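You operate a simulated robot arm through the tools that you are given. There is no shell and no other tool.

The job below is to be done with a simulated two-armed robot. You get a single attempt, and the scene is never put back.

TASK
Tape the beige handle till its worn part is covered.
Fine: seat it in the spindle, swing the short green lever on and crank; leave it covered, not thick; mind your fingers.

The check looks at the end state, three seconds after you hand in, the way a careful person would. Anything else that was tipped, shoved, dropped, spilled or broken makes it a failure.

THE ROBOT
Two 7-joint arms with two-finger parallel grippers on one trunk, on a base that drives. Base frame: it is fixed to the floor where the robot stands at the start and does not move with it; the origin is under the middle of the robot, x ahead of it, y to its left, z up. Readings come in m, degrees, newtons and seconds.
The left shoulder is at the start at [0.06, 0.189, 1.053], the right one opposite. With the tool pointing down near the work surface each hand reaches from about 0.1 to 0.64 m from the robot's upright axis, wherever it stands, measured 20 degrees to its own side. Places, roughly: beige handle [2.75, -0.75, 0.75]; black crank [2.6, -1.1, 0.7]; short green lever [2.5, -1, 0.7]; spindle socket [2.5, -1.1, 0.6]. Payload 3.43 kg a hand.
The TCP of each hand is the grasp point between the finger pads, 0.03 m short of the fingertips. In the tool frame z runs along the fingers and y along their closing line. Largest opening 0.094 m; finger width 0.028, thickness 0.01; the body of the gripper, 0.05 by 0.096 m, starts 0.055 m behind the TCP.
Orientation is told as [roll, pitch, yaw] about the base's x, y, z axes, in that order, counted from this pose: with the fingers straight down and closing along the base's y, the tool's x points along the base's -x, its y along +y and its z along -z.

THE INTERFACE
- The arms move only by the tool move_arm. It takes "left_rows", "right_rows" or both (then of equal length, played together; a hand with none holds still); each is a list that holds one entry, the list of rows, each a list of 6 numbers: the shift along the tool's x, y, z in cm, then the turn, a rotation vector about the tool's x, y, z in rad. In form: [[[dx, dy, dz, wx, wy, wz], ...]]. A call has 1 to 20 rows; each row is the pose to reach, as a shift and turn from the pose commanded when the call began, along the tool's axes at that moment. "left_hand" and "right_hand" are, for a hand that has rows, the finger opening in cm, from 0 to 9.4, set as the call begins (left out, the last holds). Rows are played at 5 a second. More than 0.05 m and 8.6 degrees between two rows, or a gripper value outside its range, and nothing of the call is played. A pose out of reach is approached as far as the arm can. The call stops where the force on the tool passes 40 N (or 10 N more than at its start, if that is more) or the arm is blocked; 0.2 s more then pass. The fingers move at their own pace (about 0.153 m/s each) and stop on an object; they squeeze with about 22 N. The grip force told is the motor's: it shows also when the fingers shut on nothing. Time passes only in rows, and 0.2 s behind the last, so rows that repeat a pose let the fingers close. The reply holds the time, the measured pose of the TCP, the force on the tool along the base axes, the opening and the grip force, in the units named above and with some noise, with the torque about the TCP (base axes, N m) and any sound that the robot's microphone picked up.
- Cameras (640 x 400 px; columns grow to the right, rows downward): "scene" is now at [0.0223, -0.007, 1.6097]; the picture's right is [-0.10, -1.00, 0.00], its down [-0.71, 0.07, -0.70] and it looks along [0.70, -0.07, -0.71] (base axes); focal length 258 px, centre (320, 200). "left" rides on the left gripper at [0.076, -0.014, -0.102] in its tool frame; the picture's right is [0.18, 0.98, 0.00], its down [-0.75, 0.14, -0.64] and it looks along [-0.63, 0.12, 0.77] (tool axes); focal length 243 px, centre (320, 200). "right" rides on the right gripper at [0.076, 0.014, -0.103] in its tool frame; the picture's right is [-0.18, 0.98, 0.00], its down [-0.75, -0.14, -0.64] and it looks along [-0.63, -0.12, 0.77] (tool axes); focal length 243 px, centre (320, 200). There is no depth. A picture from a camera that has moved, and an enlarged one, comes with that camera's place and axes in the base frame and with its lens.
- snapshot(camera): a new picture of that camera. The clock stands still meanwhile.
- lift_body(by): slides the trunk up (or, below 0, down) by that many m; the arms and the scene camera ride with it, the base frame stays. It gives what a move gives, with no picture.
- drive_base(legs): drives the robot by 1 to 6 legs, each [ahead, left, turn to the left] in m, m and degrees, along the robot's own axes; the way and the turn of a leg run together, so that a leg with both is an arc; at most 1.5 m and 180 degrees a leg. The arms and the cameras ride along, it lands a little off, and it stops where it bumps. It gives what a move gives.
- turn_head(pan, tilt): turns the head with the scene camera to pan (to the left, within 86 degrees either way) and tilt (down, from -29 to 69), counted from straight ahead of the robot. It gives what a move gives.
- close_up(camera, box): a new picture of the part [left, top, right, bottom] of that camera's present view, enlarged. The clock stands still meanwhile.
- finish_job(): hands the job in; it is judged then, once.

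Places have to be worked out from the pictures, the camera data and where the tool is seen. Open the grippers and draw the arms clear of the work before you hand the job in, unless the task says otherwise.

The tools are called after "Emit:" by a JSON object that holds its "method" and its "body". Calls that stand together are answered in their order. move_arm: Moves the arms, as the interface text tells. Its arguments: {"type":"object","properties":{"left_rows":{"type":"array"},"left_hand":{"type":"number"},"right_rows":{"type":"array"},"right_hand":{"type":"number"}},"required":[]} The other tools are called the same way: lift_body (by) slides the trunk up or down; drive_base (legs) drives the base; turn_head (pan, tilt) turns the head that bears the scene camera; snapshot (camera) takes a picture; close_up (camera, box) takes an enlarged picture of a part of a camera's view; finish_job () hands the job in.

At the start:

```text
time_s: 0.0
left_ee_pos: [0.4087, 0.2209, 0.9117]
left_ee_rot: [0.0, 0.0, 0.0]
left_wrist_force: [-0.3, 0.0, -0.3]
left_ft_torque: [-0.03, -0.01, 0.02]
left_opening: 0.0942
left_finger_force: 0.0
right_ee_pos: [0.3213, -0.1337, 0.8718]
right_ee_rot: [0.0, 0.0, 0.1]
right_wrist_force: [1.0, -0.1, -0.6]
right_ft_torque: [-0.05, 0.0, 0.0]
right_opening: 0.0941
right_finger_force: 0.1
trunk travel left (down, up): [-0.725, 0.265]
robot x, y, heading: [-0.0006, 0.0007, -0.2]
head pan, tilt: [-5.5, 45.5]
```

scene: 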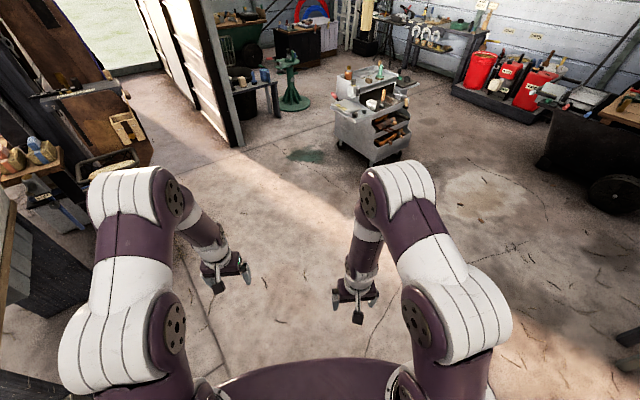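
right: 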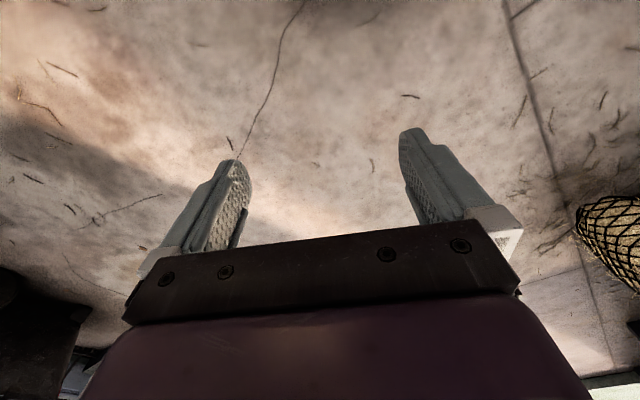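
left: 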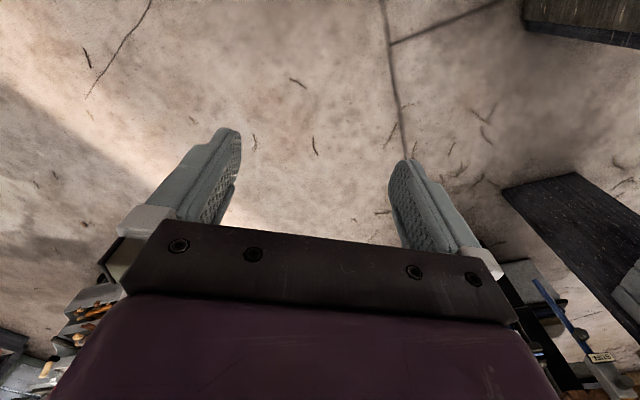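

The task places lie about 2.6 m ahead on what looks like a grey cart near the picture's centre right. I take an enlarged look there before I drive.

Emit:
{"method": "close_up", "body": {"camera": "scene", "box": [300, 40, 440, 180]}}

Emit:
{"method": "close_up", "body": {"camera": "scene", "box": [220, 0, 640, 240]}}

```text
2.86 times, centred on (370, 110) of scene
camera zoom: at [0.0223, -0.007, 1.6097], right [-0.1, -1.0, 0.0], down [-0.71, 0.07, -0.7], along [0.7, -0.07, -0.71], focal length 737 px, centre (177, 457)
```

zoom: 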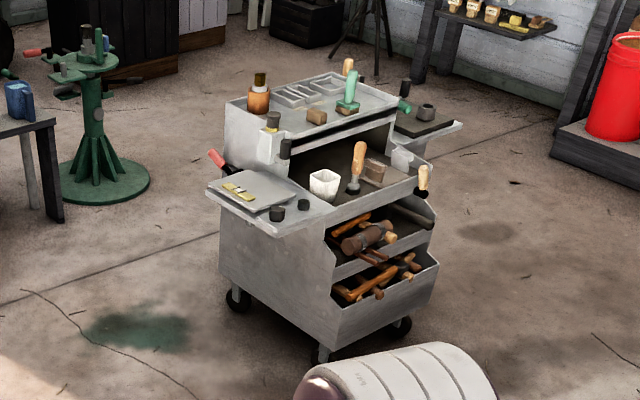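

```text
1.52 times, centred on (430, 120) of scene
camera zoom: at [0.0223, -0.007, 1.6097], right [-0.1, -1.0, 0.0], down [-0.71, 0.07, -0.7], along [0.7, -0.07, -0.71], focal length 393 px, centre (152, 322)
```

zoom: 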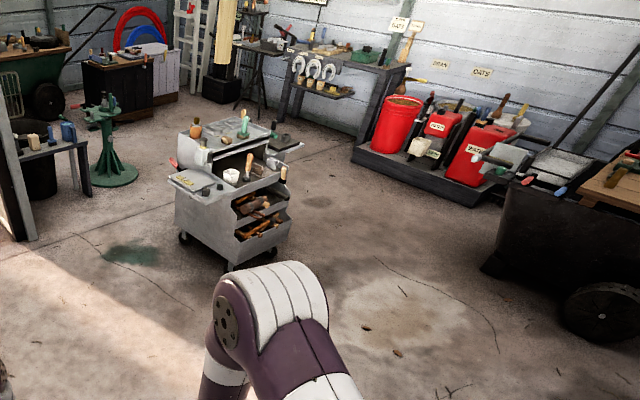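

The projected places of crank, spindle and lever fall on the cart's right-hand wing, and the handle falls near the cart top's back. I drive part of the way, to the right of the cart, and look again.

Emit:
{"method": "drive_base", "body": {"legs": [[0.0, -1.2, 0], [1.3, 0, 0]]}}

Emit:
{"method": "turn_head", "body": {"pan": 15, "tilt": 35}}

Emit:
{"method": "snapshot", "body": {"camera": "scene"}}

```text
time_s: 3.8
left_ee_pos: [0.4603, -0.4541, 0.9096]
left_ee_rot: [-0.8, -0.1, -8.5]
left_wrist_force: [0.5, 0.9, 0.1]
left_ft_torque: [0.02, 0.02, 0.01]
left_opening: 0.0939
left_finger_force: 0.2
right_ee_pos: [0.3245, -0.7916, 0.8744]
right_ee_rot: [-0.8, -0.1, -8.4]
right_wrist_force: [1.0, 0.0, 0.9]
right_ft_torque: [-0.02, 0.03, 0.01]
right_opening: 0.094
right_finger_force: 0.0
trunk travel left (down, up): [-0.725, 0.265]
robot x, y, heading: [0.024, -0.6212, -8.9]
head pan, tilt: [-5.5, 45.5]
stopped in leg 1: the robot was blocked; the commanded pose is now the measured one
```

```text
time_s: 4.6
left_ee_pos: [0.4601, -0.4543, 0.9073]
left_ee_rot: [-0.9, -0.1, -8.5]
left_wrist_force: [0.0, 0.6, 0.4]
left_ft_torque: [0.01, 0.02, -0.02]
left_opening: 0.0941
left_finger_force: 0.1
right_ee_pos: [0.3241, -0.7912, 0.8732]
right_ee_rot: [-1.0, -0.1, -8.4]
right_wrist_force: [-0.3, 0.3, 0.4]
right_ft_torque: [-0.01, 0.01, 0.0]
right_opening: 0.094
right_finger_force: 0.0
trunk travel left (down, up): [-0.725, 0.265]
robot x, y, heading: [0.0257, -0.6251, -8.2]
head pan, tilt: [15.0, 35.0]
```

```text
taken
camera scene: at [0.0548, -0.5818, 1.6249], right [0.11, -0.99, 0.01], down [-0.57, -0.08, -0.82], along [0.81, 0.08, -0.58], focal length 258 px, centre (320, 200)
```

scene: 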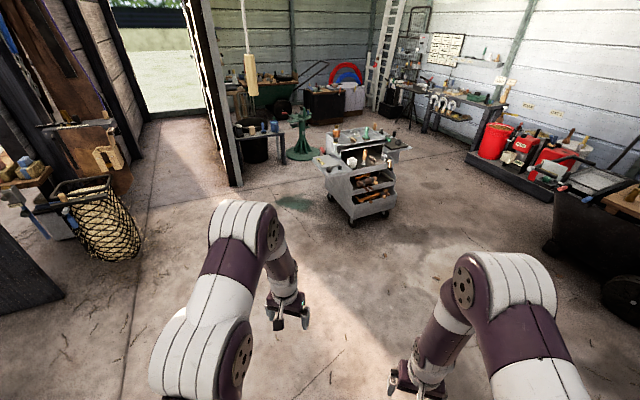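

The base bumped something at its right. I turn the head to see what it was and whether it was shoved.

Emit:
{"method": "turn_head", "body": {"pan": -80, "tilt": 45}}

Emit:
{"method": "snapshot", "body": {"camera": "scene"}}

```text
time_s: 6.3
left_ee_pos: [0.46, -0.4531, 0.9097]
left_ee_rot: [-0.8, -0.1, -8.4]
left_wrist_force: [-0.7, 0.7, -0.8]
left_ft_torque: [0.0, -0.03, -0.03]
left_opening: 0.0943
left_finger_force: 0.1
right_ee_pos: [0.3242, -0.7923, 0.8739]
right_ee_rot: [-0.9, -0.1, -8.4]
right_wrist_force: [0.1, -0.7, 0.3]
right_ft_torque: [0.06, -0.01, -0.01]
right_opening: 0.094
right_finger_force: 0.0
trunk travel left (down, up): [-0.725, 0.265]
robot x, y, heading: [0.0189, -0.6257, -8.6]
head pan, tilt: [-80.0, 45.0]
```

```text
taken
camera scene: at [-0.0304, -0.6732, 1.6115], right [-1.0, -0.03, 0.0], down [-0.02, 0.7, -0.72], along [0.02, -0.72, -0.7], focal length 258 px, centre (320, 200)
```

scene: 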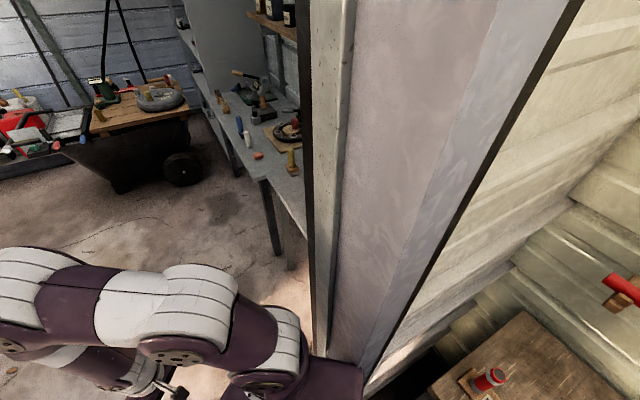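

It was a fixed wall post that stopped me, and nothing there looks displaced. I step off it, straighten the heading and drive ahead into the open floor.

Emit:
{"method": "drive_base", "body": {"legs": [[0.0, 0.1, 0], [0.7, 0, 8], [0.3, -0.45, 0]]}}

Emit:
{"method": "turn_head", "body": {"pan": 15, "tilt": 35}}

Emit:
{"method": "snapshot", "body": {"camera": "scene"}}

```text
time_s: 13.7
left_ee_pos: [1.4441, -0.8168, 0.9119]
left_ee_rot: [0.0, 0.0, -0.2]
left_wrist_force: [-1.0, -0.5, 0.1]
left_ft_torque: [0.01, 0.0, -0.02]
left_opening: 0.0938
left_finger_force: 0.1
right_ee_pos: [1.3582, -1.1704, 0.8715]
right_ee_rot: [0.0, 0.0, -0.1]
right_wrist_force: [-0.1, -0.2, 0.5]
right_ft_torque: [-0.02, 0.07, -0.01]
right_opening: 0.0939
right_finger_force: 0.1
trunk travel left (down, up): [-0.725, 0.265]
robot x, y, heading: [1.0351, -1.0364, -0.2]
head pan, tilt: [-80.0, 45.0]
```

```text
time_s: 15.4
left_ee_pos: [1.4431, -0.8166, 0.9113]
left_ee_rot: [0.0, 0.0, -0.1]
left_wrist_force: [0.8, 0.1, 0.6]
left_ft_torque: [-0.04, 0.04, 0.02]
left_opening: 0.094
left_finger_force: 0.1
right_ee_pos: [1.3576, -1.1711, 0.8717]
right_ee_rot: [0.0, 0.0, -0.1]
right_wrist_force: [-0.5, 0.5, 0.9]
right_ft_torque: [-0.02, 0.0, 0.0]
right_opening: 0.0943
right_finger_force: 0.0
trunk travel left (down, up): [-0.725, 0.265]
robot x, y, heading: [1.034, -1.0368, -0.2]
head pan, tilt: [15.0, 35.0]
```

```text
taken
camera scene: at [1.0617, -1.0134, 1.6253], right [0.26, -0.97, 0.0], down [-0.55, -0.15, -0.82], along [0.79, 0.21, -0.57], focal length 258 px, centre (320, 200)
```

scene: 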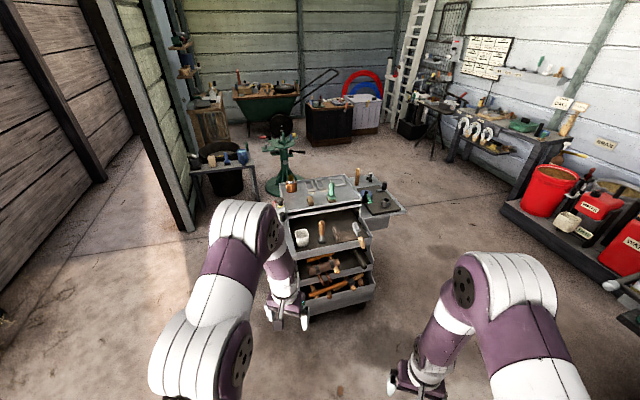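

Emit:
{"method": "close_up", "body": {"camera": "scene", "box": [260, 165, 420, 265]}}

Emit:
{"method": "close_up", "body": {"camera": "scene", "box": [340, 170, 412, 215]}}

```text
4.00 times, centred on (340, 215) of scene
camera zoom: at [1.0617, -1.0134, 1.6253], right [0.26, -0.97, 0.0], down [-0.55, -0.15, -0.82], along [0.79, 0.21, -0.57], focal length 1032 px, centre (240, 140)
```

zoom: 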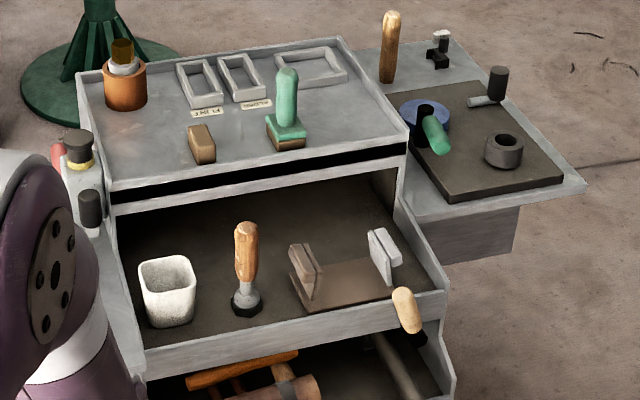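

```text
8.89 times, centred on (376, 192) of scene
camera zoom: at [1.0617, -1.0134, 1.6253], right [0.26, -0.97, 0.0], down [-0.55, -0.15, -0.82], along [0.79, 0.21, -0.57], focal length 2293 px, centre (-178, 267)
```

zoom: 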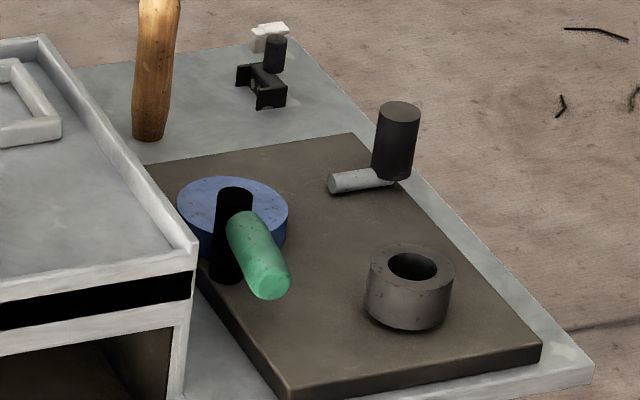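

The wing holds a dark board with the socket ring, a blue tape roll with the short green lever, and the black crank; the wooden beige handle stands behind it at about (2.66, -0.87). I intend to stand off the wing's right side, so I check the floor there first.

Emit:
{"method": "turn_head", "body": {"pan": -35, "tilt": 40}}

Emit:
{"method": "snapshot", "body": {"camera": "scene"}}

```text
time_s: 16.6
left_ee_pos: [1.443, -0.8167, 0.911]
left_ee_rot: [0.0, 0.0, -0.2]
left_wrist_force: [0.9, 0.7, 0.0]
left_ft_torque: [0.0, -0.04, -0.01]
left_opening: 0.094
left_finger_force: 0.0
right_ee_pos: [1.3575, -1.1697, 0.8714]
right_ee_rot: [0.0, -0.1, -0.1]
right_wrist_force: [-0.4, 0.0, -0.9]
right_ft_torque: [-0.03, 0.0, 0.0]
right_opening: 0.0939
right_finger_force: 0.0
trunk travel left (down, up): [-0.725, 0.265]
robot x, y, heading: [1.0376, -1.0389, -0.4]
head pan, tilt: [-35.0, 40.0]
```

```text
taken
camera scene: at [1.0461, -1.0847, 1.6177], right [-0.58, -0.82, 0.0], down [-0.53, 0.37, -0.77], along [0.63, -0.44, -0.64], focal length 258 px, centre (320, 200)
```

scene: 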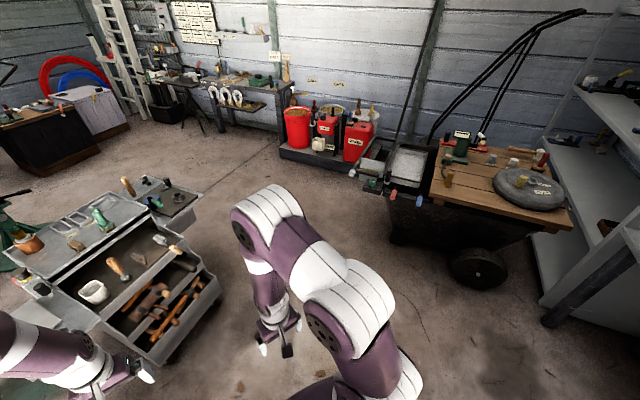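

The floor off the wing's right side is clear to about y = -2.2. I drive round the cart's front corner, then turn to face the wing from its right side.

Emit:
{"method": "drive_base", "body": {"legs": [[0.7, -0.65, 0], [1.0, -0.05, 0], [0, 0, 110]]}}

Emit:
{"method": "turn_head", "body": {"pan": 0, "tilt": 45}}

Emit:
{"method": "snapshot", "body": {"camera": "scene"}}

```text
time_s: 31.0
left_ee_pos: [2.3736, -1.438, 0.9104]
left_ee_rot: [0.0, -0.1, 111.1]
left_wrist_force: [-0.4, 0.1, 0.6]
left_ft_torque: [-0.02, 0.0, 0.03]
left_opening: 0.0939
left_finger_force: 0.1
right_ee_pos: [2.7347, -1.3909, 0.8713]
right_ee_rot: [0.0, 0.0, 111.0]
right_wrist_force: [0.1, 0.5, -0.2]
right_ft_torque: [0.03, 0.02, 0.04]
right_opening: 0.0941
right_finger_force: 0.2
trunk travel left (down, up): [-0.725, 0.265]
robot x, y, heading: [2.7317, -1.7357, 110.8]
head pan, tilt: [-35.0, 40.0]
```

```text
time_s: 32.0
left_ee_pos: [2.3723, -1.4378, 0.9111]
left_ee_rot: [0.0, 0.0, 111.0]
left_wrist_force: [-0.4, -0.6, -0.1]
left_ft_torque: [-0.01, -0.01, -0.03]
left_opening: 0.0939
left_finger_force: 0.1
right_ee_pos: [2.7354, -1.3903, 0.8718]
right_ee_rot: [0.0, 0.0, 111.0]
right_wrist_force: [0.3, -0.9, -0.1]
right_ft_torque: [-0.03, -0.03, -0.02]
right_opening: 0.0941
right_finger_force: 0.0
trunk travel left (down, up): [-0.725, 0.265]
robot x, y, heading: [2.7264, -1.7407, 111.0]
head pan, tilt: [0.0, 45.0]
```

```text
taken
camera scene: at [2.7197, -1.7188, 1.6105], right [0.93, 0.36, 0.0], down [0.25, -0.66, -0.71], along [-0.25, 0.66, -0.71], focal length 258 px, centre (320, 200)
```

scene: 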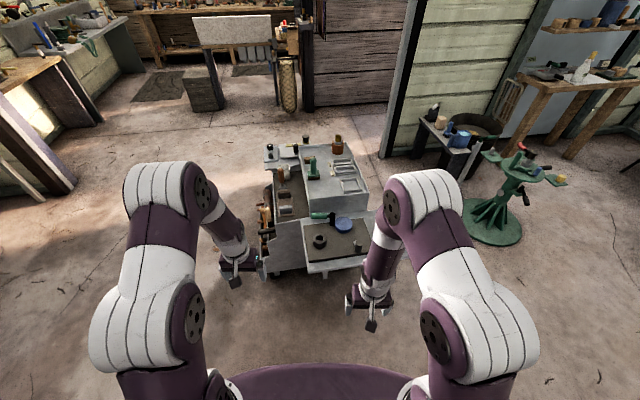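

The wing now lies right ahead, with the right arm partly in front of it. I take an enlarged view of the wing.

Emit:
{"method": "close_up", "body": {"camera": "scene", "box": [265, 170, 393, 290]}}

Emit:
{"method": "snapshot", "body": {"camera": "right"}}

Emit:
{"method": "snapshot", "body": {"camera": "left"}}

```text
3.33 times, centred on (329, 230) of scene
camera zoom: at [2.7197, -1.7188, 1.6105], right [0.93, 0.36, 0.0], down [0.25, -0.66, -0.71], along [-0.25, 0.66, -0.71], focal length 860 px, centre (290, 100)
```

zoom: 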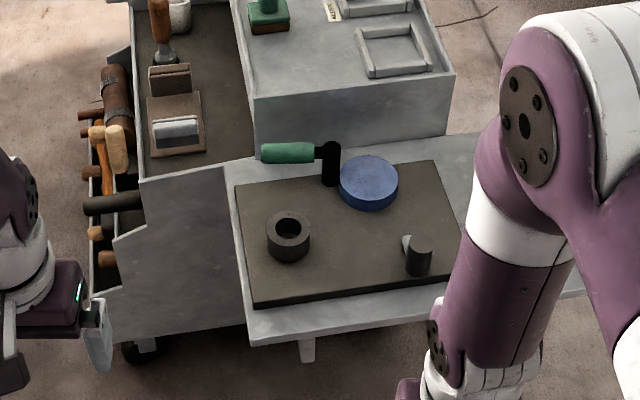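

```text
taken
camera right: at [2.7488, -1.4666, 0.9732], right [-0.98, -0.18, 0.0], down [-0.14, 0.75, 0.64], along [-0.12, 0.63, -0.77], focal length 243 px, centre (320, 200)
```

right: 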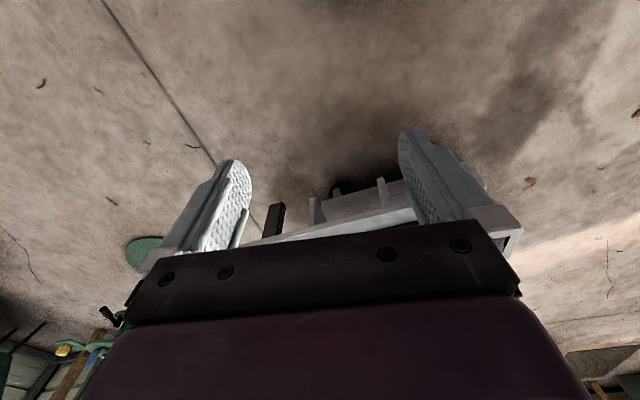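

```text
taken
camera left: at [2.4125, -1.5042, 1.0135], right [-0.85, -0.53, 0.0], down [-0.4, 0.65, 0.64], along [-0.34, 0.55, -0.77], focal length 243 px, centre (320, 200)
```

left: 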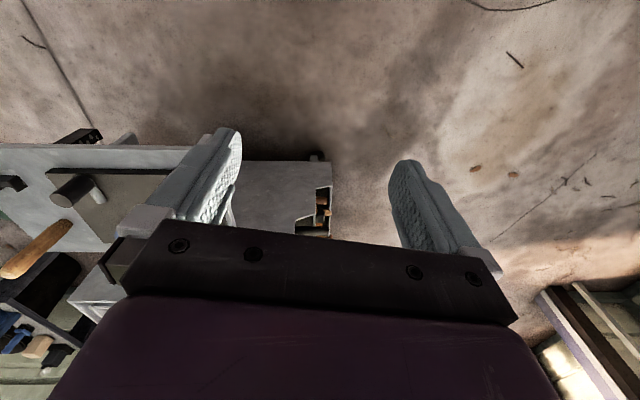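

Triangulating the two views, the socket ring's top is at about (2.476, -1.081, 0.685), the crank handle's top at about (2.644, -1.058, 0.715), and the cart is turned about 33 degrees. I raise the trunk for clearance and then move to face the wing squarely, about 0.5 m from the board's middle.

Emit:
{"method": "lift_body", "body": {"by": 0.12}}

Emit:
{"method": "drive_base", "body": {"legs": [[0, 0, 12], [0, -0.23, 0], [0.12, 0, 0]]}}

Emit:
{"method": "snapshot", "body": {"camera": "scene"}}

Emit:
{"method": "snapshot", "body": {"camera": "right"}}

Emit:
{"method": "snapshot", "body": {"camera": "left"}}

```text
time_s: 33.5
left_ee_pos: [2.3724, -1.4376, 1.0313]
left_ee_rot: [0.0, 0.0, 111.1]
left_wrist_force: [0.4, 1.0, 0.2]
left_ft_torque: [0.01, -0.01, -0.02]
left_opening: 0.0938
left_finger_force: 0.0
right_ee_pos: [2.7327, -1.3901, 0.9897]
right_ee_rot: [0.0, -0.1, 111.1]
right_wrist_force: [-0.7, 0.7, -0.4]
right_ft_torque: [0.03, 0.01, 0.0]
right_opening: 0.0943
right_finger_force: 0.1
trunk travel left (down, up): [-0.845, 0.145]
robot x, y, heading: [2.722, -1.7381, 111.2]
head pan, tilt: [0.0, 45.0]
```

```text
time_s: 36.8
left_ee_pos: [2.4442, -1.2938, 1.0311]
left_ee_rot: [0.0, 0.0, 123.3]
left_wrist_force: [-0.3, 0.2, 0.1]
left_ft_torque: [0.02, 0.0, -0.02]
left_opening: 0.0943
left_finger_force: 0.1
right_ee_pos: [2.7881, -1.1717, 0.9919]
right_ee_rot: [0.1, 0.0, 123.5]
right_wrist_force: [0.9, 0.1, -0.1]
right_ft_torque: [0.0, -0.01, 0.0]
right_opening: 0.0941
right_finger_force: 0.0
trunk travel left (down, up): [-0.845, 0.145]
robot x, y, heading: [2.852, -1.5107, 123.2]
head pan, tilt: [0.0, 45.0]
```

```text
taken
camera scene: at [2.8432, -1.496, 1.7305], right [0.84, 0.55, 0.0], down [0.39, -0.59, -0.71], along [-0.39, 0.59, -0.71], focal length 258 px, centre (320, 200)
```

scene: 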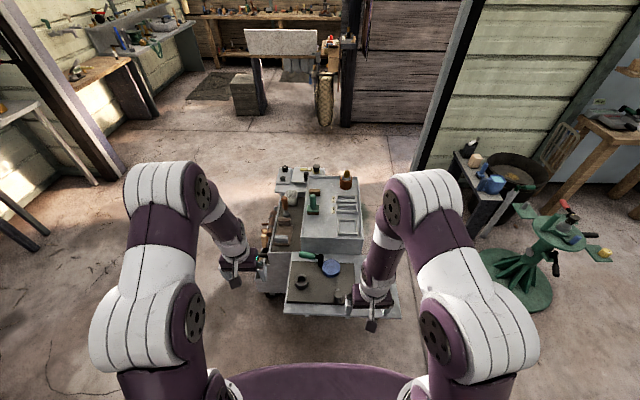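

```text
taken
camera right: at [2.8177, -1.2428, 1.0934], right [-0.92, -0.39, 0.0], down [-0.3, 0.71, 0.64], along [-0.25, 0.59, -0.77], focal length 243 px, centre (320, 200)
```

right: 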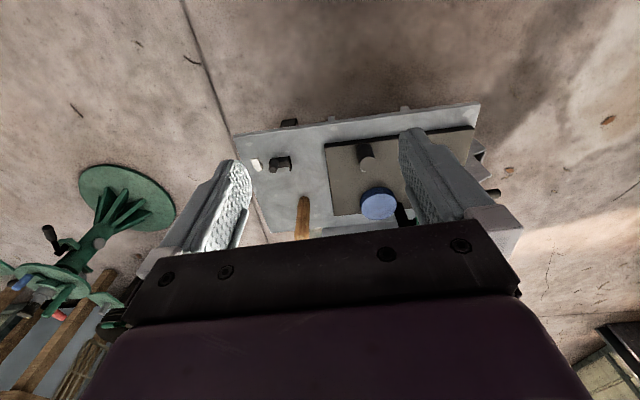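

```text
taken
camera left: at [2.497, -1.3505, 1.1338], right [-0.72, -0.69, 0.0], down [-0.53, 0.55, 0.64], along [-0.45, 0.46, -0.77], focal length 243 px, centre (320, 200)
```

left: 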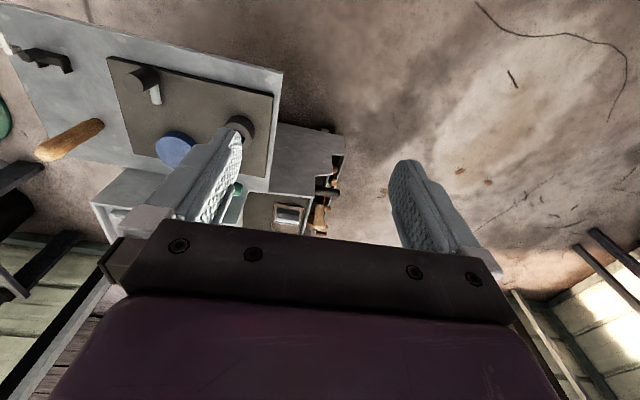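

Both wrist cameras see parts of the wing. I enlarge those parts to study the handle, crank and lever.

Emit:
{"method": "close_up", "body": {"camera": "left", "box": [20, 30, 300, 205]}}

Emit:
{"method": "close_up", "body": {"camera": "right", "box": [230, 90, 500, 250]}}

Emit:
{"method": "close_up", "body": {"camera": "scene", "box": [270, 230, 410, 330]}}

```text
2.29 times, centred on (160, 118) of left
camera zoom: at [2.497, -1.3505, 1.1338], right [-0.72, -0.69, 0.0], down [-0.53, 0.55, 0.64], along [-0.45, 0.46, -0.77], focal length 555 px, centre (686, 389)
```

zoom: 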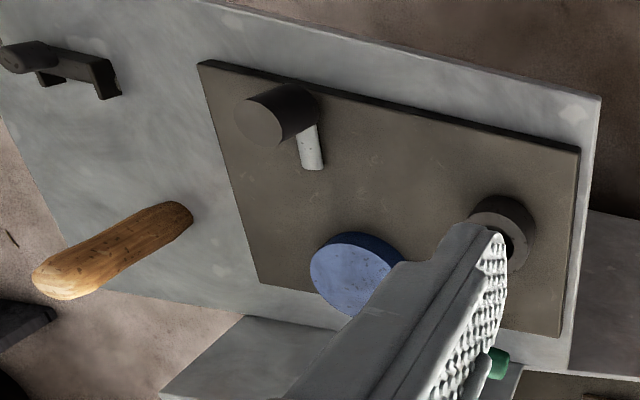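

```text
2.37 times, centred on (365, 170) of right
camera zoom: at [2.8177, -1.2428, 1.0934], right [-0.92, -0.39, 0.0], down [-0.3, 0.71, 0.64], along [-0.25, 0.59, -0.77], focal length 575 px, centre (213, 271)
```

zoom: 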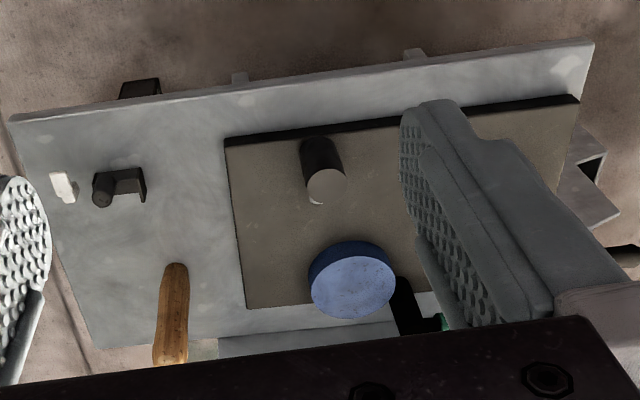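

```text
4.00 times, centred on (340, 280) of scene
camera zoom: at [2.8432, -1.496, 1.7305], right [0.84, 0.55, 0.0], down [0.39, -0.59, -0.71], along [-0.39, 0.59, -0.71], focal length 1032 px, centre (240, -120)
```

zoom: 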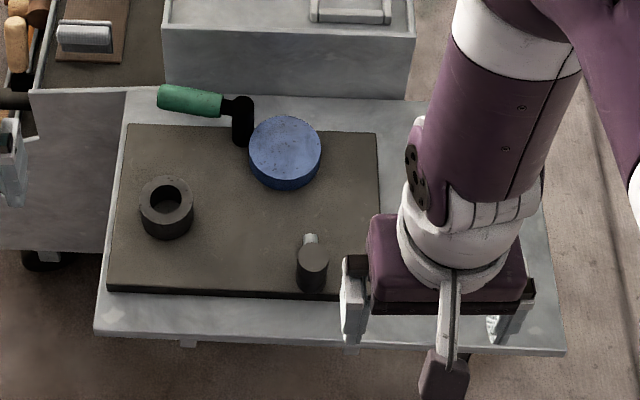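

The handle stands upright at about (2.70, -0.85), from z ≈ 0.60 to 0.75, and the ring is the upright socket; the green grip sits on a black upright post by the blue roll. I close in by 0.1 m so that everything is within reach.

Emit:
{"method": "drive_base", "body": {"legs": [[0.1, 0, 0]]}}

```text
time_s: 38.0
left_ee_pos: [2.3887, -1.2114, 1.0308]
left_ee_rot: [0.0, 0.1, 123.2]
left_wrist_force: [0.2, -0.2, 0.4]
left_ft_torque: [0.0, -0.02, 0.02]
left_opening: 0.0939
left_finger_force: 0.0
right_ee_pos: [2.7332, -1.0884, 0.9915]
right_ee_rot: [0.0, 0.1, 123.4]
right_wrist_force: [-0.3, 0.6, 0.4]
right_ft_torque: [0.03, 0.02, 0.01]
right_opening: 0.0939
right_finger_force: 0.0
trunk travel left (down, up): [-0.845, 0.145]
robot x, y, heading: [2.7957, -1.4326, 123.3]
head pan, tilt: [0.0, 45.0]
```

I move the right hand over the handle, staying high (TCP z about 0.93), so that its camera can see the handle and I can fix its place.

Emit:
{"method": "move_arm", "body": {"right_rows": [[[-3.6, -1.7, 1, 0, 0, 0], [-7.2, -3.4, 2, 0, 0, 0], [-10.8, -5.1, 3, 0, 0, 0], [-14.4, -6.8, 4, 0, 0, 0], [-18, -8.4, 5, 0, 0, 0], [-21.3, -10, 6, 0, 0, 0], [-21.3, -10, 6, 0, 0, 0]]]}}

Emit:
{"method": "snapshot", "body": {"camera": "right"}}

Emit:
{"method": "snapshot", "body": {"camera": "scene"}}

```text
time_s: 39.6
left_ee_pos: [2.3901, -1.2115, 1.0315]
left_ee_rot: [0.0, 0.0, 123.2]
left_wrist_force: [0.6, -0.4, 0.6]
left_ft_torque: [0.01, 0.01, -0.02]
left_opening: 0.0942
left_finger_force: 0.0
right_ee_pos: [2.7016, -0.8548, 0.9303]
right_ee_rot: [0.1, 0.0, 123.4]
right_wrist_force: [-0.1, -0.8, 0.4]
right_ft_torque: [0.03, -0.01, -0.02]
right_opening: 0.0939
right_finger_force: 0.0
trunk travel left (down, up): [-0.845, 0.145]
robot x, y, heading: [2.7983, -1.4289, 123.4]
head pan, tilt: [0.0, 45.0]
```

```text
taken
camera right: at [2.7316, -0.9264, 1.0329], right [-0.92, -0.39, 0.0], down [-0.3, 0.71, 0.64], along [-0.25, 0.59, -0.77], focal length 243 px, centre (320, 200)
```

right: 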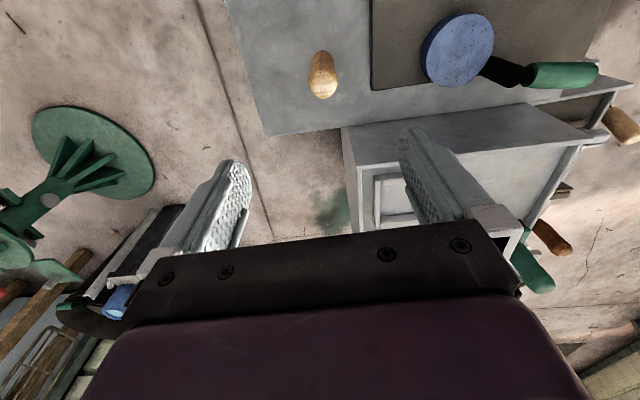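

```text
taken
camera scene: at [2.788, -1.4132, 1.7305], right [0.84, 0.55, 0.0], down [0.39, -0.59, -0.71], along [-0.39, 0.59, -0.71], focal length 258 px, centre (320, 200)
```

scene: 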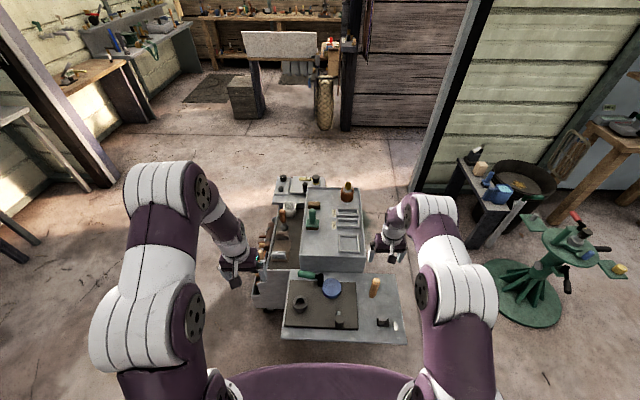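

The handle lies right under the right hand, at about (2.70, -0.86). I enlarge both views to see its worn part and the lever.

Emit:
{"method": "close_up", "body": {"camera": "scene", "box": [274, 264, 410, 349]}}

Emit:
{"method": "close_up", "body": {"camera": "scene", "box": [354, 268, 400, 305]}}

Emit:
{"method": "close_up", "body": {"camera": "right", "box": [260, 0, 620, 140]}}

```text
4.71 times, centred on (342, 306) of scene
camera zoom: at [2.788, -1.4132, 1.7305], right [0.84, 0.55, 0.0], down [0.39, -0.59, -0.71], along [-0.39, 0.59, -0.71], focal length 1214 px, centre (216, -301)
```

zoom: 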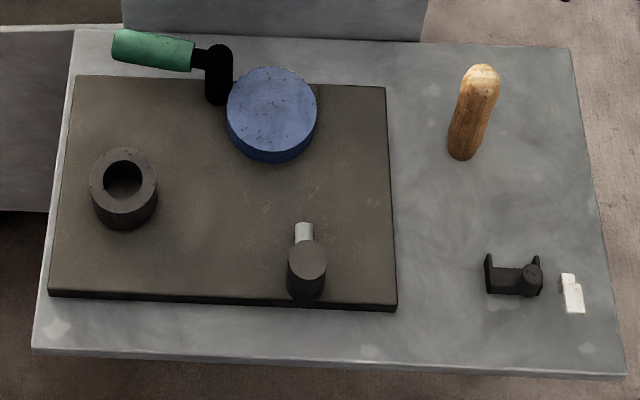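

```text
10.81 times, centred on (377, 286) of scene
camera zoom: at [2.788, -1.4132, 1.7305], right [0.84, 0.55, 0.0], down [0.39, -0.59, -0.71], along [-0.39, 0.59, -0.71], focal length 2789 px, centre (-296, -735)
```

zoom: 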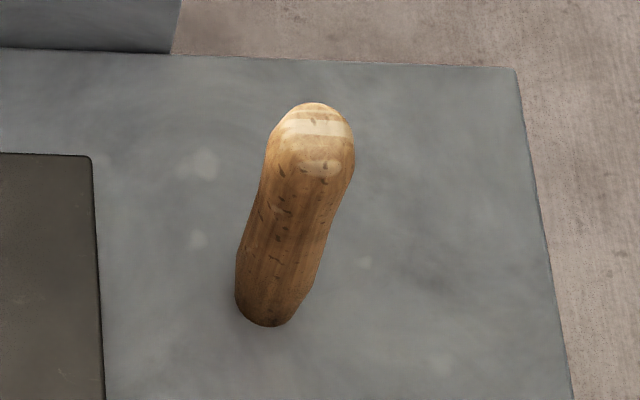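

```text
1.78 times, centred on (440, 70) of right
camera zoom: at [2.7316, -0.9264, 1.0329], right [-0.92, -0.39, 0.0], down [-0.3, 0.71, 0.64], along [-0.25, 0.59, -0.77], focal length 431 px, centre (107, 431)
```

zoom: 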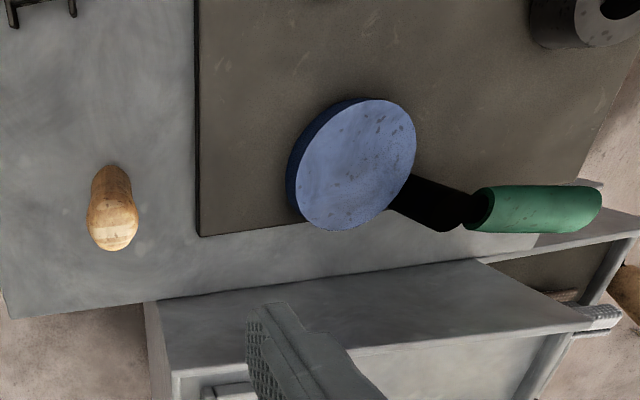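

The handle is round-topped, about 33 mm wide near the top and 24 mm at its lower end, with the scratched worn part around its middle. The socket bore is about 33 mm. I lower the right hand until the fingertips are just above the handle, and check.

Emit:
{"method": "move_arm", "body": {"right_rows": [[[0.1, 0.1, 4, 0, 0, 0], [0.2, 0.2, 8, 0, 0, 0], [0.3, 0.3, 12, 0, 0, 0], [0.3, 0.3, 12.5, 0, 0, 0]]]}}

Emit:
{"method": "snapshot", "body": {"camera": "right"}}

Emit:
{"method": "close_up", "body": {"camera": "scene", "box": [340, 240, 420, 300]}}

```text
time_s: 40.6
left_ee_pos: [2.3888, -1.2104, 1.031]
left_ee_rot: [0.0, 0.1, 123.2]
left_wrist_force: [0.0, -0.1, 0.6]
left_ft_torque: [0.02, 0.01, 0.01]
left_opening: 0.0939
left_finger_force: 0.0
right_ee_pos: [2.7009, -0.8583, 0.8044]
right_ee_rot: [0.1, 0.1, 123.4]
right_wrist_force: [-0.1, -0.2, 0.0]
right_ft_torque: [0.0, 0.01, 0.01]
right_opening: 0.0943
right_finger_force: 0.1
trunk travel left (down, up): [-0.845, 0.145]
robot x, y, heading: [2.7982, -1.4314, 123.3]
head pan, tilt: [0.0, 45.0]
```

```text
taken
camera right: at [2.7309, -0.9302, 0.9073], right [-0.92, -0.39, 0.0], down [-0.3, 0.71, 0.64], along [-0.25, 0.59, -0.77], focal length 243 px, centre (320, 200)
```

right: 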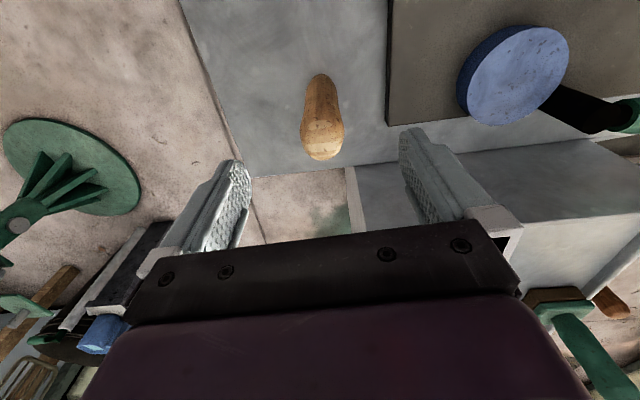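

```text
6.67 times, centred on (380, 270) of scene
camera zoom: at [2.7877, -1.4122, 1.7305], right [0.84, 0.55, 0.0], down [0.39, -0.59, -0.71], along [-0.39, 0.59, -0.71], focal length 1720 px, centre (-80, -267)
```

zoom: 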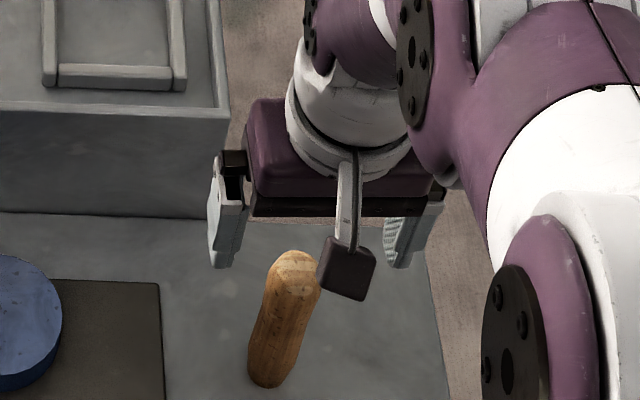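

The handle is centred between the fingers at (2.70, -0.858). I lower so that the TCP is at about z = 0.72, gripping only the top above the worn part, then close.

Emit:
{"method": "move_arm", "body": {"right_rows": [[[0, 0, 3, 0, 0, 0], [0, 0, 6, 0, 0, 0], [0, 0, 8.2, 0, 0, 0], [0, 0, 8.2, 0, 0, 0]]]}}

Emit:
{"method": "snapshot", "body": {"camera": "right"}}

Emit:
{"method": "close_up", "body": {"camera": "scene", "box": [340, 250, 420, 310]}}

```text
time_s: 41.6
left_ee_pos: [2.3893, -1.2106, 1.0313]
left_ee_rot: [0.0, 0.0, 123.2]
left_wrist_force: [0.3, 0.0, -1.0]
left_ft_torque: [-0.01, -0.01, 0.0]
left_opening: 0.0939
left_finger_force: 0.1
right_ee_pos: [2.6975, -0.8579, 0.7229]
right_ee_rot: [0.0, 0.0, 123.3]
right_wrist_force: [-1.2, -0.5, 0.4]
right_ft_torque: [-0.01, -0.03, 0.03]
right_opening: 0.0942
right_finger_force: 0.0
trunk travel left (down, up): [-0.845, 0.145]
robot x, y, heading: [2.797, -1.4307, 123.3]
head pan, tilt: [0.0, 45.0]
```

```text
taken
camera right: at [2.7277, -0.9299, 0.8258], right [-0.92, -0.39, 0.0], down [-0.3, 0.71, 0.64], along [-0.25, 0.59, -0.77], focal length 243 px, centre (320, 200)
```

right: 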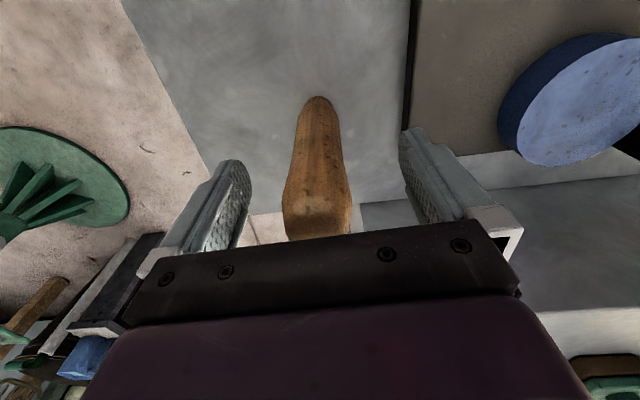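

```text
6.67 times, centred on (380, 280) of scene
camera zoom: at [2.7876, -1.412, 1.7305], right [0.84, 0.55, 0.0], down [0.39, -0.59, -0.71], along [-0.39, 0.59, -0.71], focal length 1720 px, centre (-80, -333)
```

zoom: 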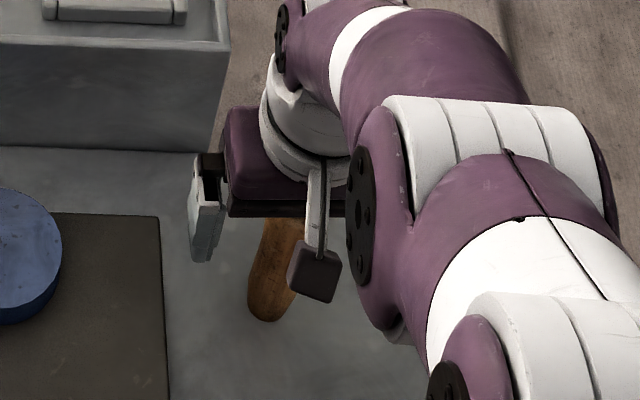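

The handle is centred between the pads with its foot at z ≈ 0.603. I close the right fingers on it.

Emit:
{"method": "move_arm", "body": {"right_rows": [[[0, 0, 0, 0, 0, 0], [0, 0, 0, 0, 0, 0], [0, 0, 0, 0, 0, 0], [0, 0, 0, 0, 0, 0]]], "right_hand": 0}}

Emit:
{"method": "close_up", "body": {"camera": "right", "box": [220, 60, 420, 250]}}

```text
time_s: 42.6
left_ee_pos: [2.3887, -1.21, 1.0312]
left_ee_rot: [0.0, 0.0, 123.3]
left_wrist_force: [0.0, 0.1, -0.5]
left_ft_torque: [0.02, -0.05, 0.0]
left_opening: 0.0943
left_finger_force: 0.0
right_ee_pos: [2.6975, -0.8587, 0.7236]
right_ee_rot: [0.1, 0.0, 123.3]
right_wrist_force: [-0.6, -0.2, 0.0]
right_ft_torque: [-0.02, 0.0, -0.02]
right_opening: 0.0318
right_finger_force: 22.4
trunk travel left (down, up): [-0.845, 0.145]
robot x, y, heading: [2.7963, -1.4321, 123.2]
head pan, tilt: [0.0, 45.0]
```

```text
2.11 times, centred on (320, 155) of right
camera zoom: at [2.7278, -0.9298, 0.8259], right [-0.92, -0.39, 0.0], down [-0.3, 0.71, 0.64], along [-0.25, 0.59, -0.77], focal length 511 px, centre (320, 295)
```

zoom: 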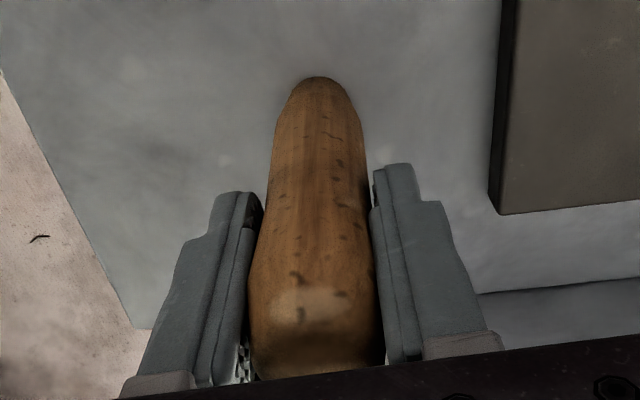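

The grip holds at 31.8 mm. I move the left hand out of the way and lift the handle 15 cm straight up.

Emit:
{"method": "move_arm", "body": {"right_rows": [[[0, 0, -3, 0, 0, 0], [0, 0, -6, 0, 0, 0], [0, 0, -10, 0, 0, 0], [0, 0, -14, 0, 0, 0], [0, 0, -15, 0, 0, 0]]], "left_rows": [[[2, 3, 0, 0, 0, 0], [4, 6, 0, 0, 0, 0], [6, 9, 0, 0, 0, 0], [7, 12, 0, 0, 0, 0], [8, 15, 0, 0, 0, 0]]]}}

Emit:
{"method": "snapshot", "body": {"camera": "right"}}

Emit:
{"method": "close_up", "body": {"camera": "scene", "box": [270, 250, 420, 350]}}

```text
time_s: 43.8
left_ee_pos: [2.3069, -1.3599, 1.0334]
left_ee_rot: [0.0, 0.0, 123.2]
left_wrist_force: [0.2, 0.0, 0.1]
left_ft_torque: [0.0, 0.01, 0.02]
left_opening: 0.094
left_finger_force: 0.1
right_ee_pos: [2.7001, -0.8609, 0.874]
right_ee_rot: [0.0, -0.1, 123.3]
right_wrist_force: [-0.1, -0.6, -1.3]
right_ft_torque: [0.0, 0.02, 0.05]
right_opening: 0.0315
right_finger_force: 22.7
trunk travel left (down, up): [-0.845, 0.145]
robot x, y, heading: [2.7988, -1.4293, 123.0]
head pan, tilt: [0.0, 45.0]
```

```text
taken
camera right: at [2.731, -0.9322, 0.9767], right [-0.92, -0.39, 0.0], down [-0.3, 0.71, 0.64], along [-0.25, 0.59, -0.77], focal length 243 px, centre (320, 200)
```

right: 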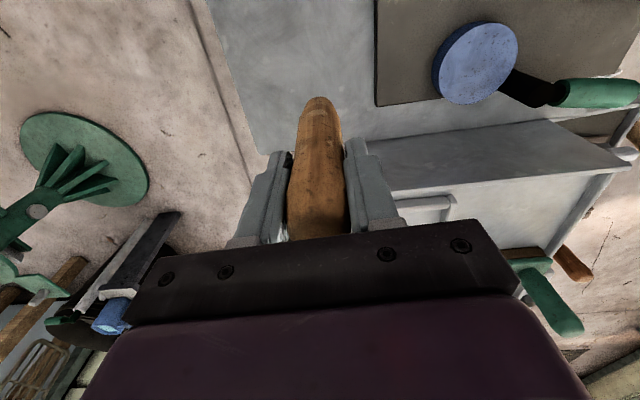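

```text
4.00 times, centred on (345, 300) of scene
camera zoom: at [2.787, -1.4127, 1.7304], right [0.84, 0.55, 0.0], down [0.39, -0.59, -0.71], along [-0.39, 0.59, -0.71], focal length 1032 px, centre (220, -200)
```

zoom: 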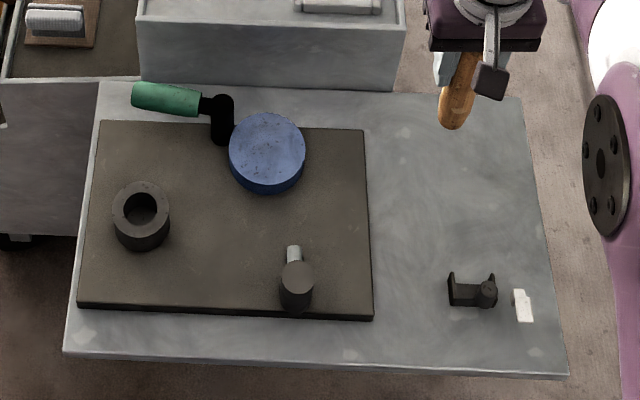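

The handle hangs straight in the grip. I carry it over the ring (target TCP about (2.473, -1.082)), foot at z ≈ 0.75, well above the ring and lever.

Emit:
{"method": "move_arm", "body": {"right_rows": [[[0.9, 4.4, 0, 0, 0, 0], [1.8, 8.9, 0, 0, 0, 0], [2.7, 13.3, 0, 0, 0, 0], [3.5, 17.8, 0, 0, 0, 0], [4.4, 22.2, 0, 0, 0, 0], [5.3, 26.7, 0, 0, 0, 0], [6.0, 31.1, 0, 0, 0, 0], [6.0, 31.1, 0, 0, 0, 0]]]}}

Emit:
{"method": "snapshot", "body": {"camera": "right"}}

Emit:
{"method": "close_up", "body": {"camera": "scene", "box": [250, 240, 370, 330]}}

Emit:
{"method": "snapshot", "body": {"camera": "left"}}

```text
time_s: 45.6
left_ee_pos: [2.308, -1.3592, 1.0339]
left_ee_rot: [0.0, 0.0, 123.1]
left_wrist_force: [0.5, -0.5, -0.1]
left_ft_torque: [-0.02, 0.02, 0.01]
left_opening: 0.0941
left_finger_force: 0.0
right_ee_pos: [2.4723, -1.0801, 0.8727]
right_ee_rot: [0.0, 0.1, 123.3]
right_wrist_force: [0.0, 0.7, -1.5]
right_ft_torque: [-0.03, 0.03, -0.05]
right_opening: 0.0314
right_finger_force: 21.4
trunk travel left (down, up): [-0.845, 0.145]
robot x, y, heading: [2.7982, -1.4292, 123.2]
head pan, tilt: [0.0, 45.0]
```

```text
taken
camera right: at [2.5032, -1.151, 0.9754], right [-0.92, -0.39, 0.0], down [-0.3, 0.71, 0.64], along [-0.25, 0.59, -0.77], focal length 243 px, centre (320, 200)
```

right: 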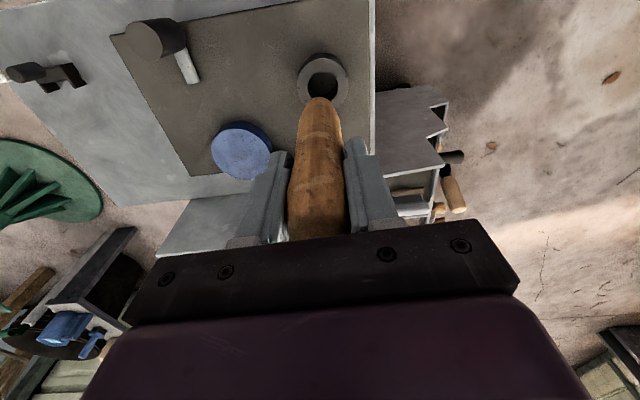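

```text
4.44 times, centred on (310, 285) of scene
camera zoom: at [2.7883, -1.4112, 1.7304], right [0.84, 0.55, 0.0], down [0.39, -0.59, -0.71], along [-0.39, 0.59, -0.71], focal length 1146 px, centre (364, -178)
```

zoom: 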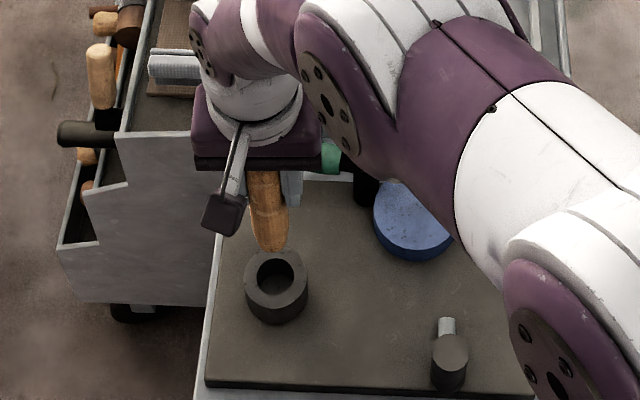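

```text
taken
camera left: at [2.3611, -1.4138, 1.1359], right [-0.72, -0.69, 0.0], down [-0.53, 0.55, 0.64], along [-0.45, 0.46, -0.77], focal length 243 px, centre (320, 200)
```

left: 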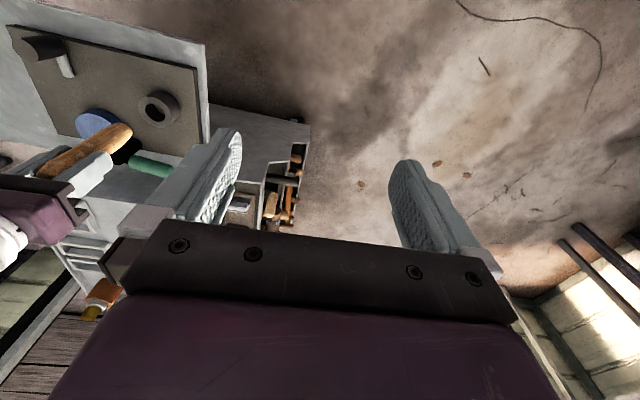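

The handle is over the ring. The tool axis should pierce the ring's top plane at about (320, 87) in the right picture, so I zoom to compare with the bore's centre.

Emit:
{"method": "close_up", "body": {"camera": "right", "box": [270, 40, 380, 120]}}

Emit:
{"method": "close_up", "body": {"camera": "scene", "box": [285, 260, 335, 320]}}

Emit:
{"method": "close_up", "body": {"camera": "left", "box": [40, 60, 210, 200]}}

```text
5.00 times, centred on (325, 80) of right
camera zoom: at [2.5032, -1.151, 0.9754], right [-0.92, -0.39, 0.0], down [-0.3, 0.71, 0.64], along [-0.25, 0.59, -0.77], focal length 1213 px, centre (295, 800)
```

zoom: 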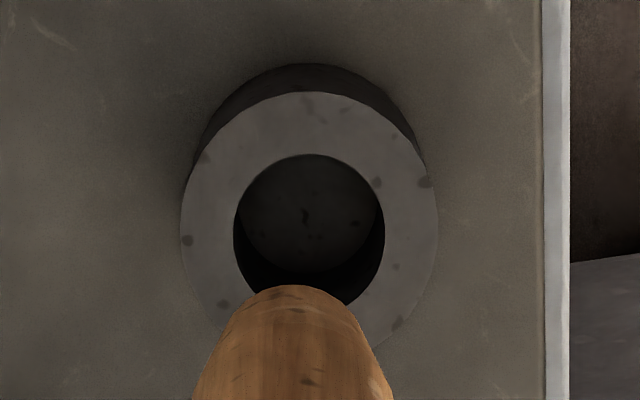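

```text
6.67 times, centred on (310, 290) of scene
camera zoom: at [2.7883, -1.4112, 1.7304], right [0.84, 0.55, 0.0], down [0.39, -0.59, -0.71], along [-0.39, 0.59, -0.71], focal length 1720 px, centre (387, -400)
```

zoom: 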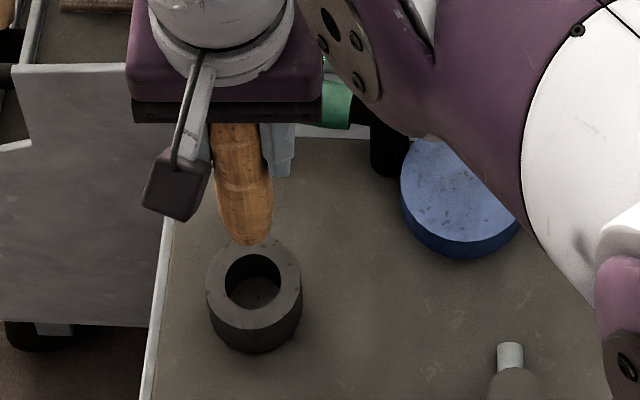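

```text
2.86 times, centred on (125, 130) of left
camera zoom: at [2.3611, -1.4138, 1.1359], right [-0.72, -0.69, 0.0], down [-0.53, 0.55, 0.64], along [-0.45, 0.46, -0.77], focal length 693 px, centre (877, 400)
```

zoom: 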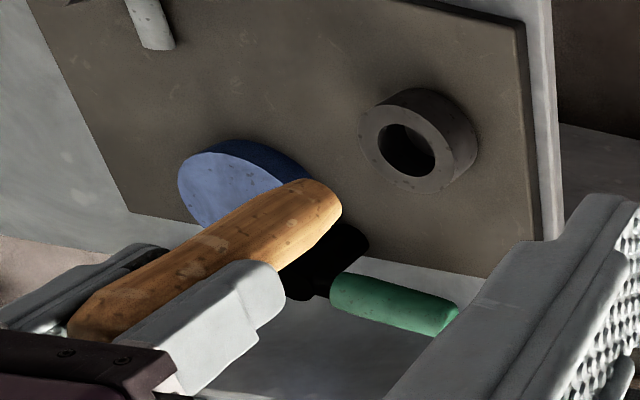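

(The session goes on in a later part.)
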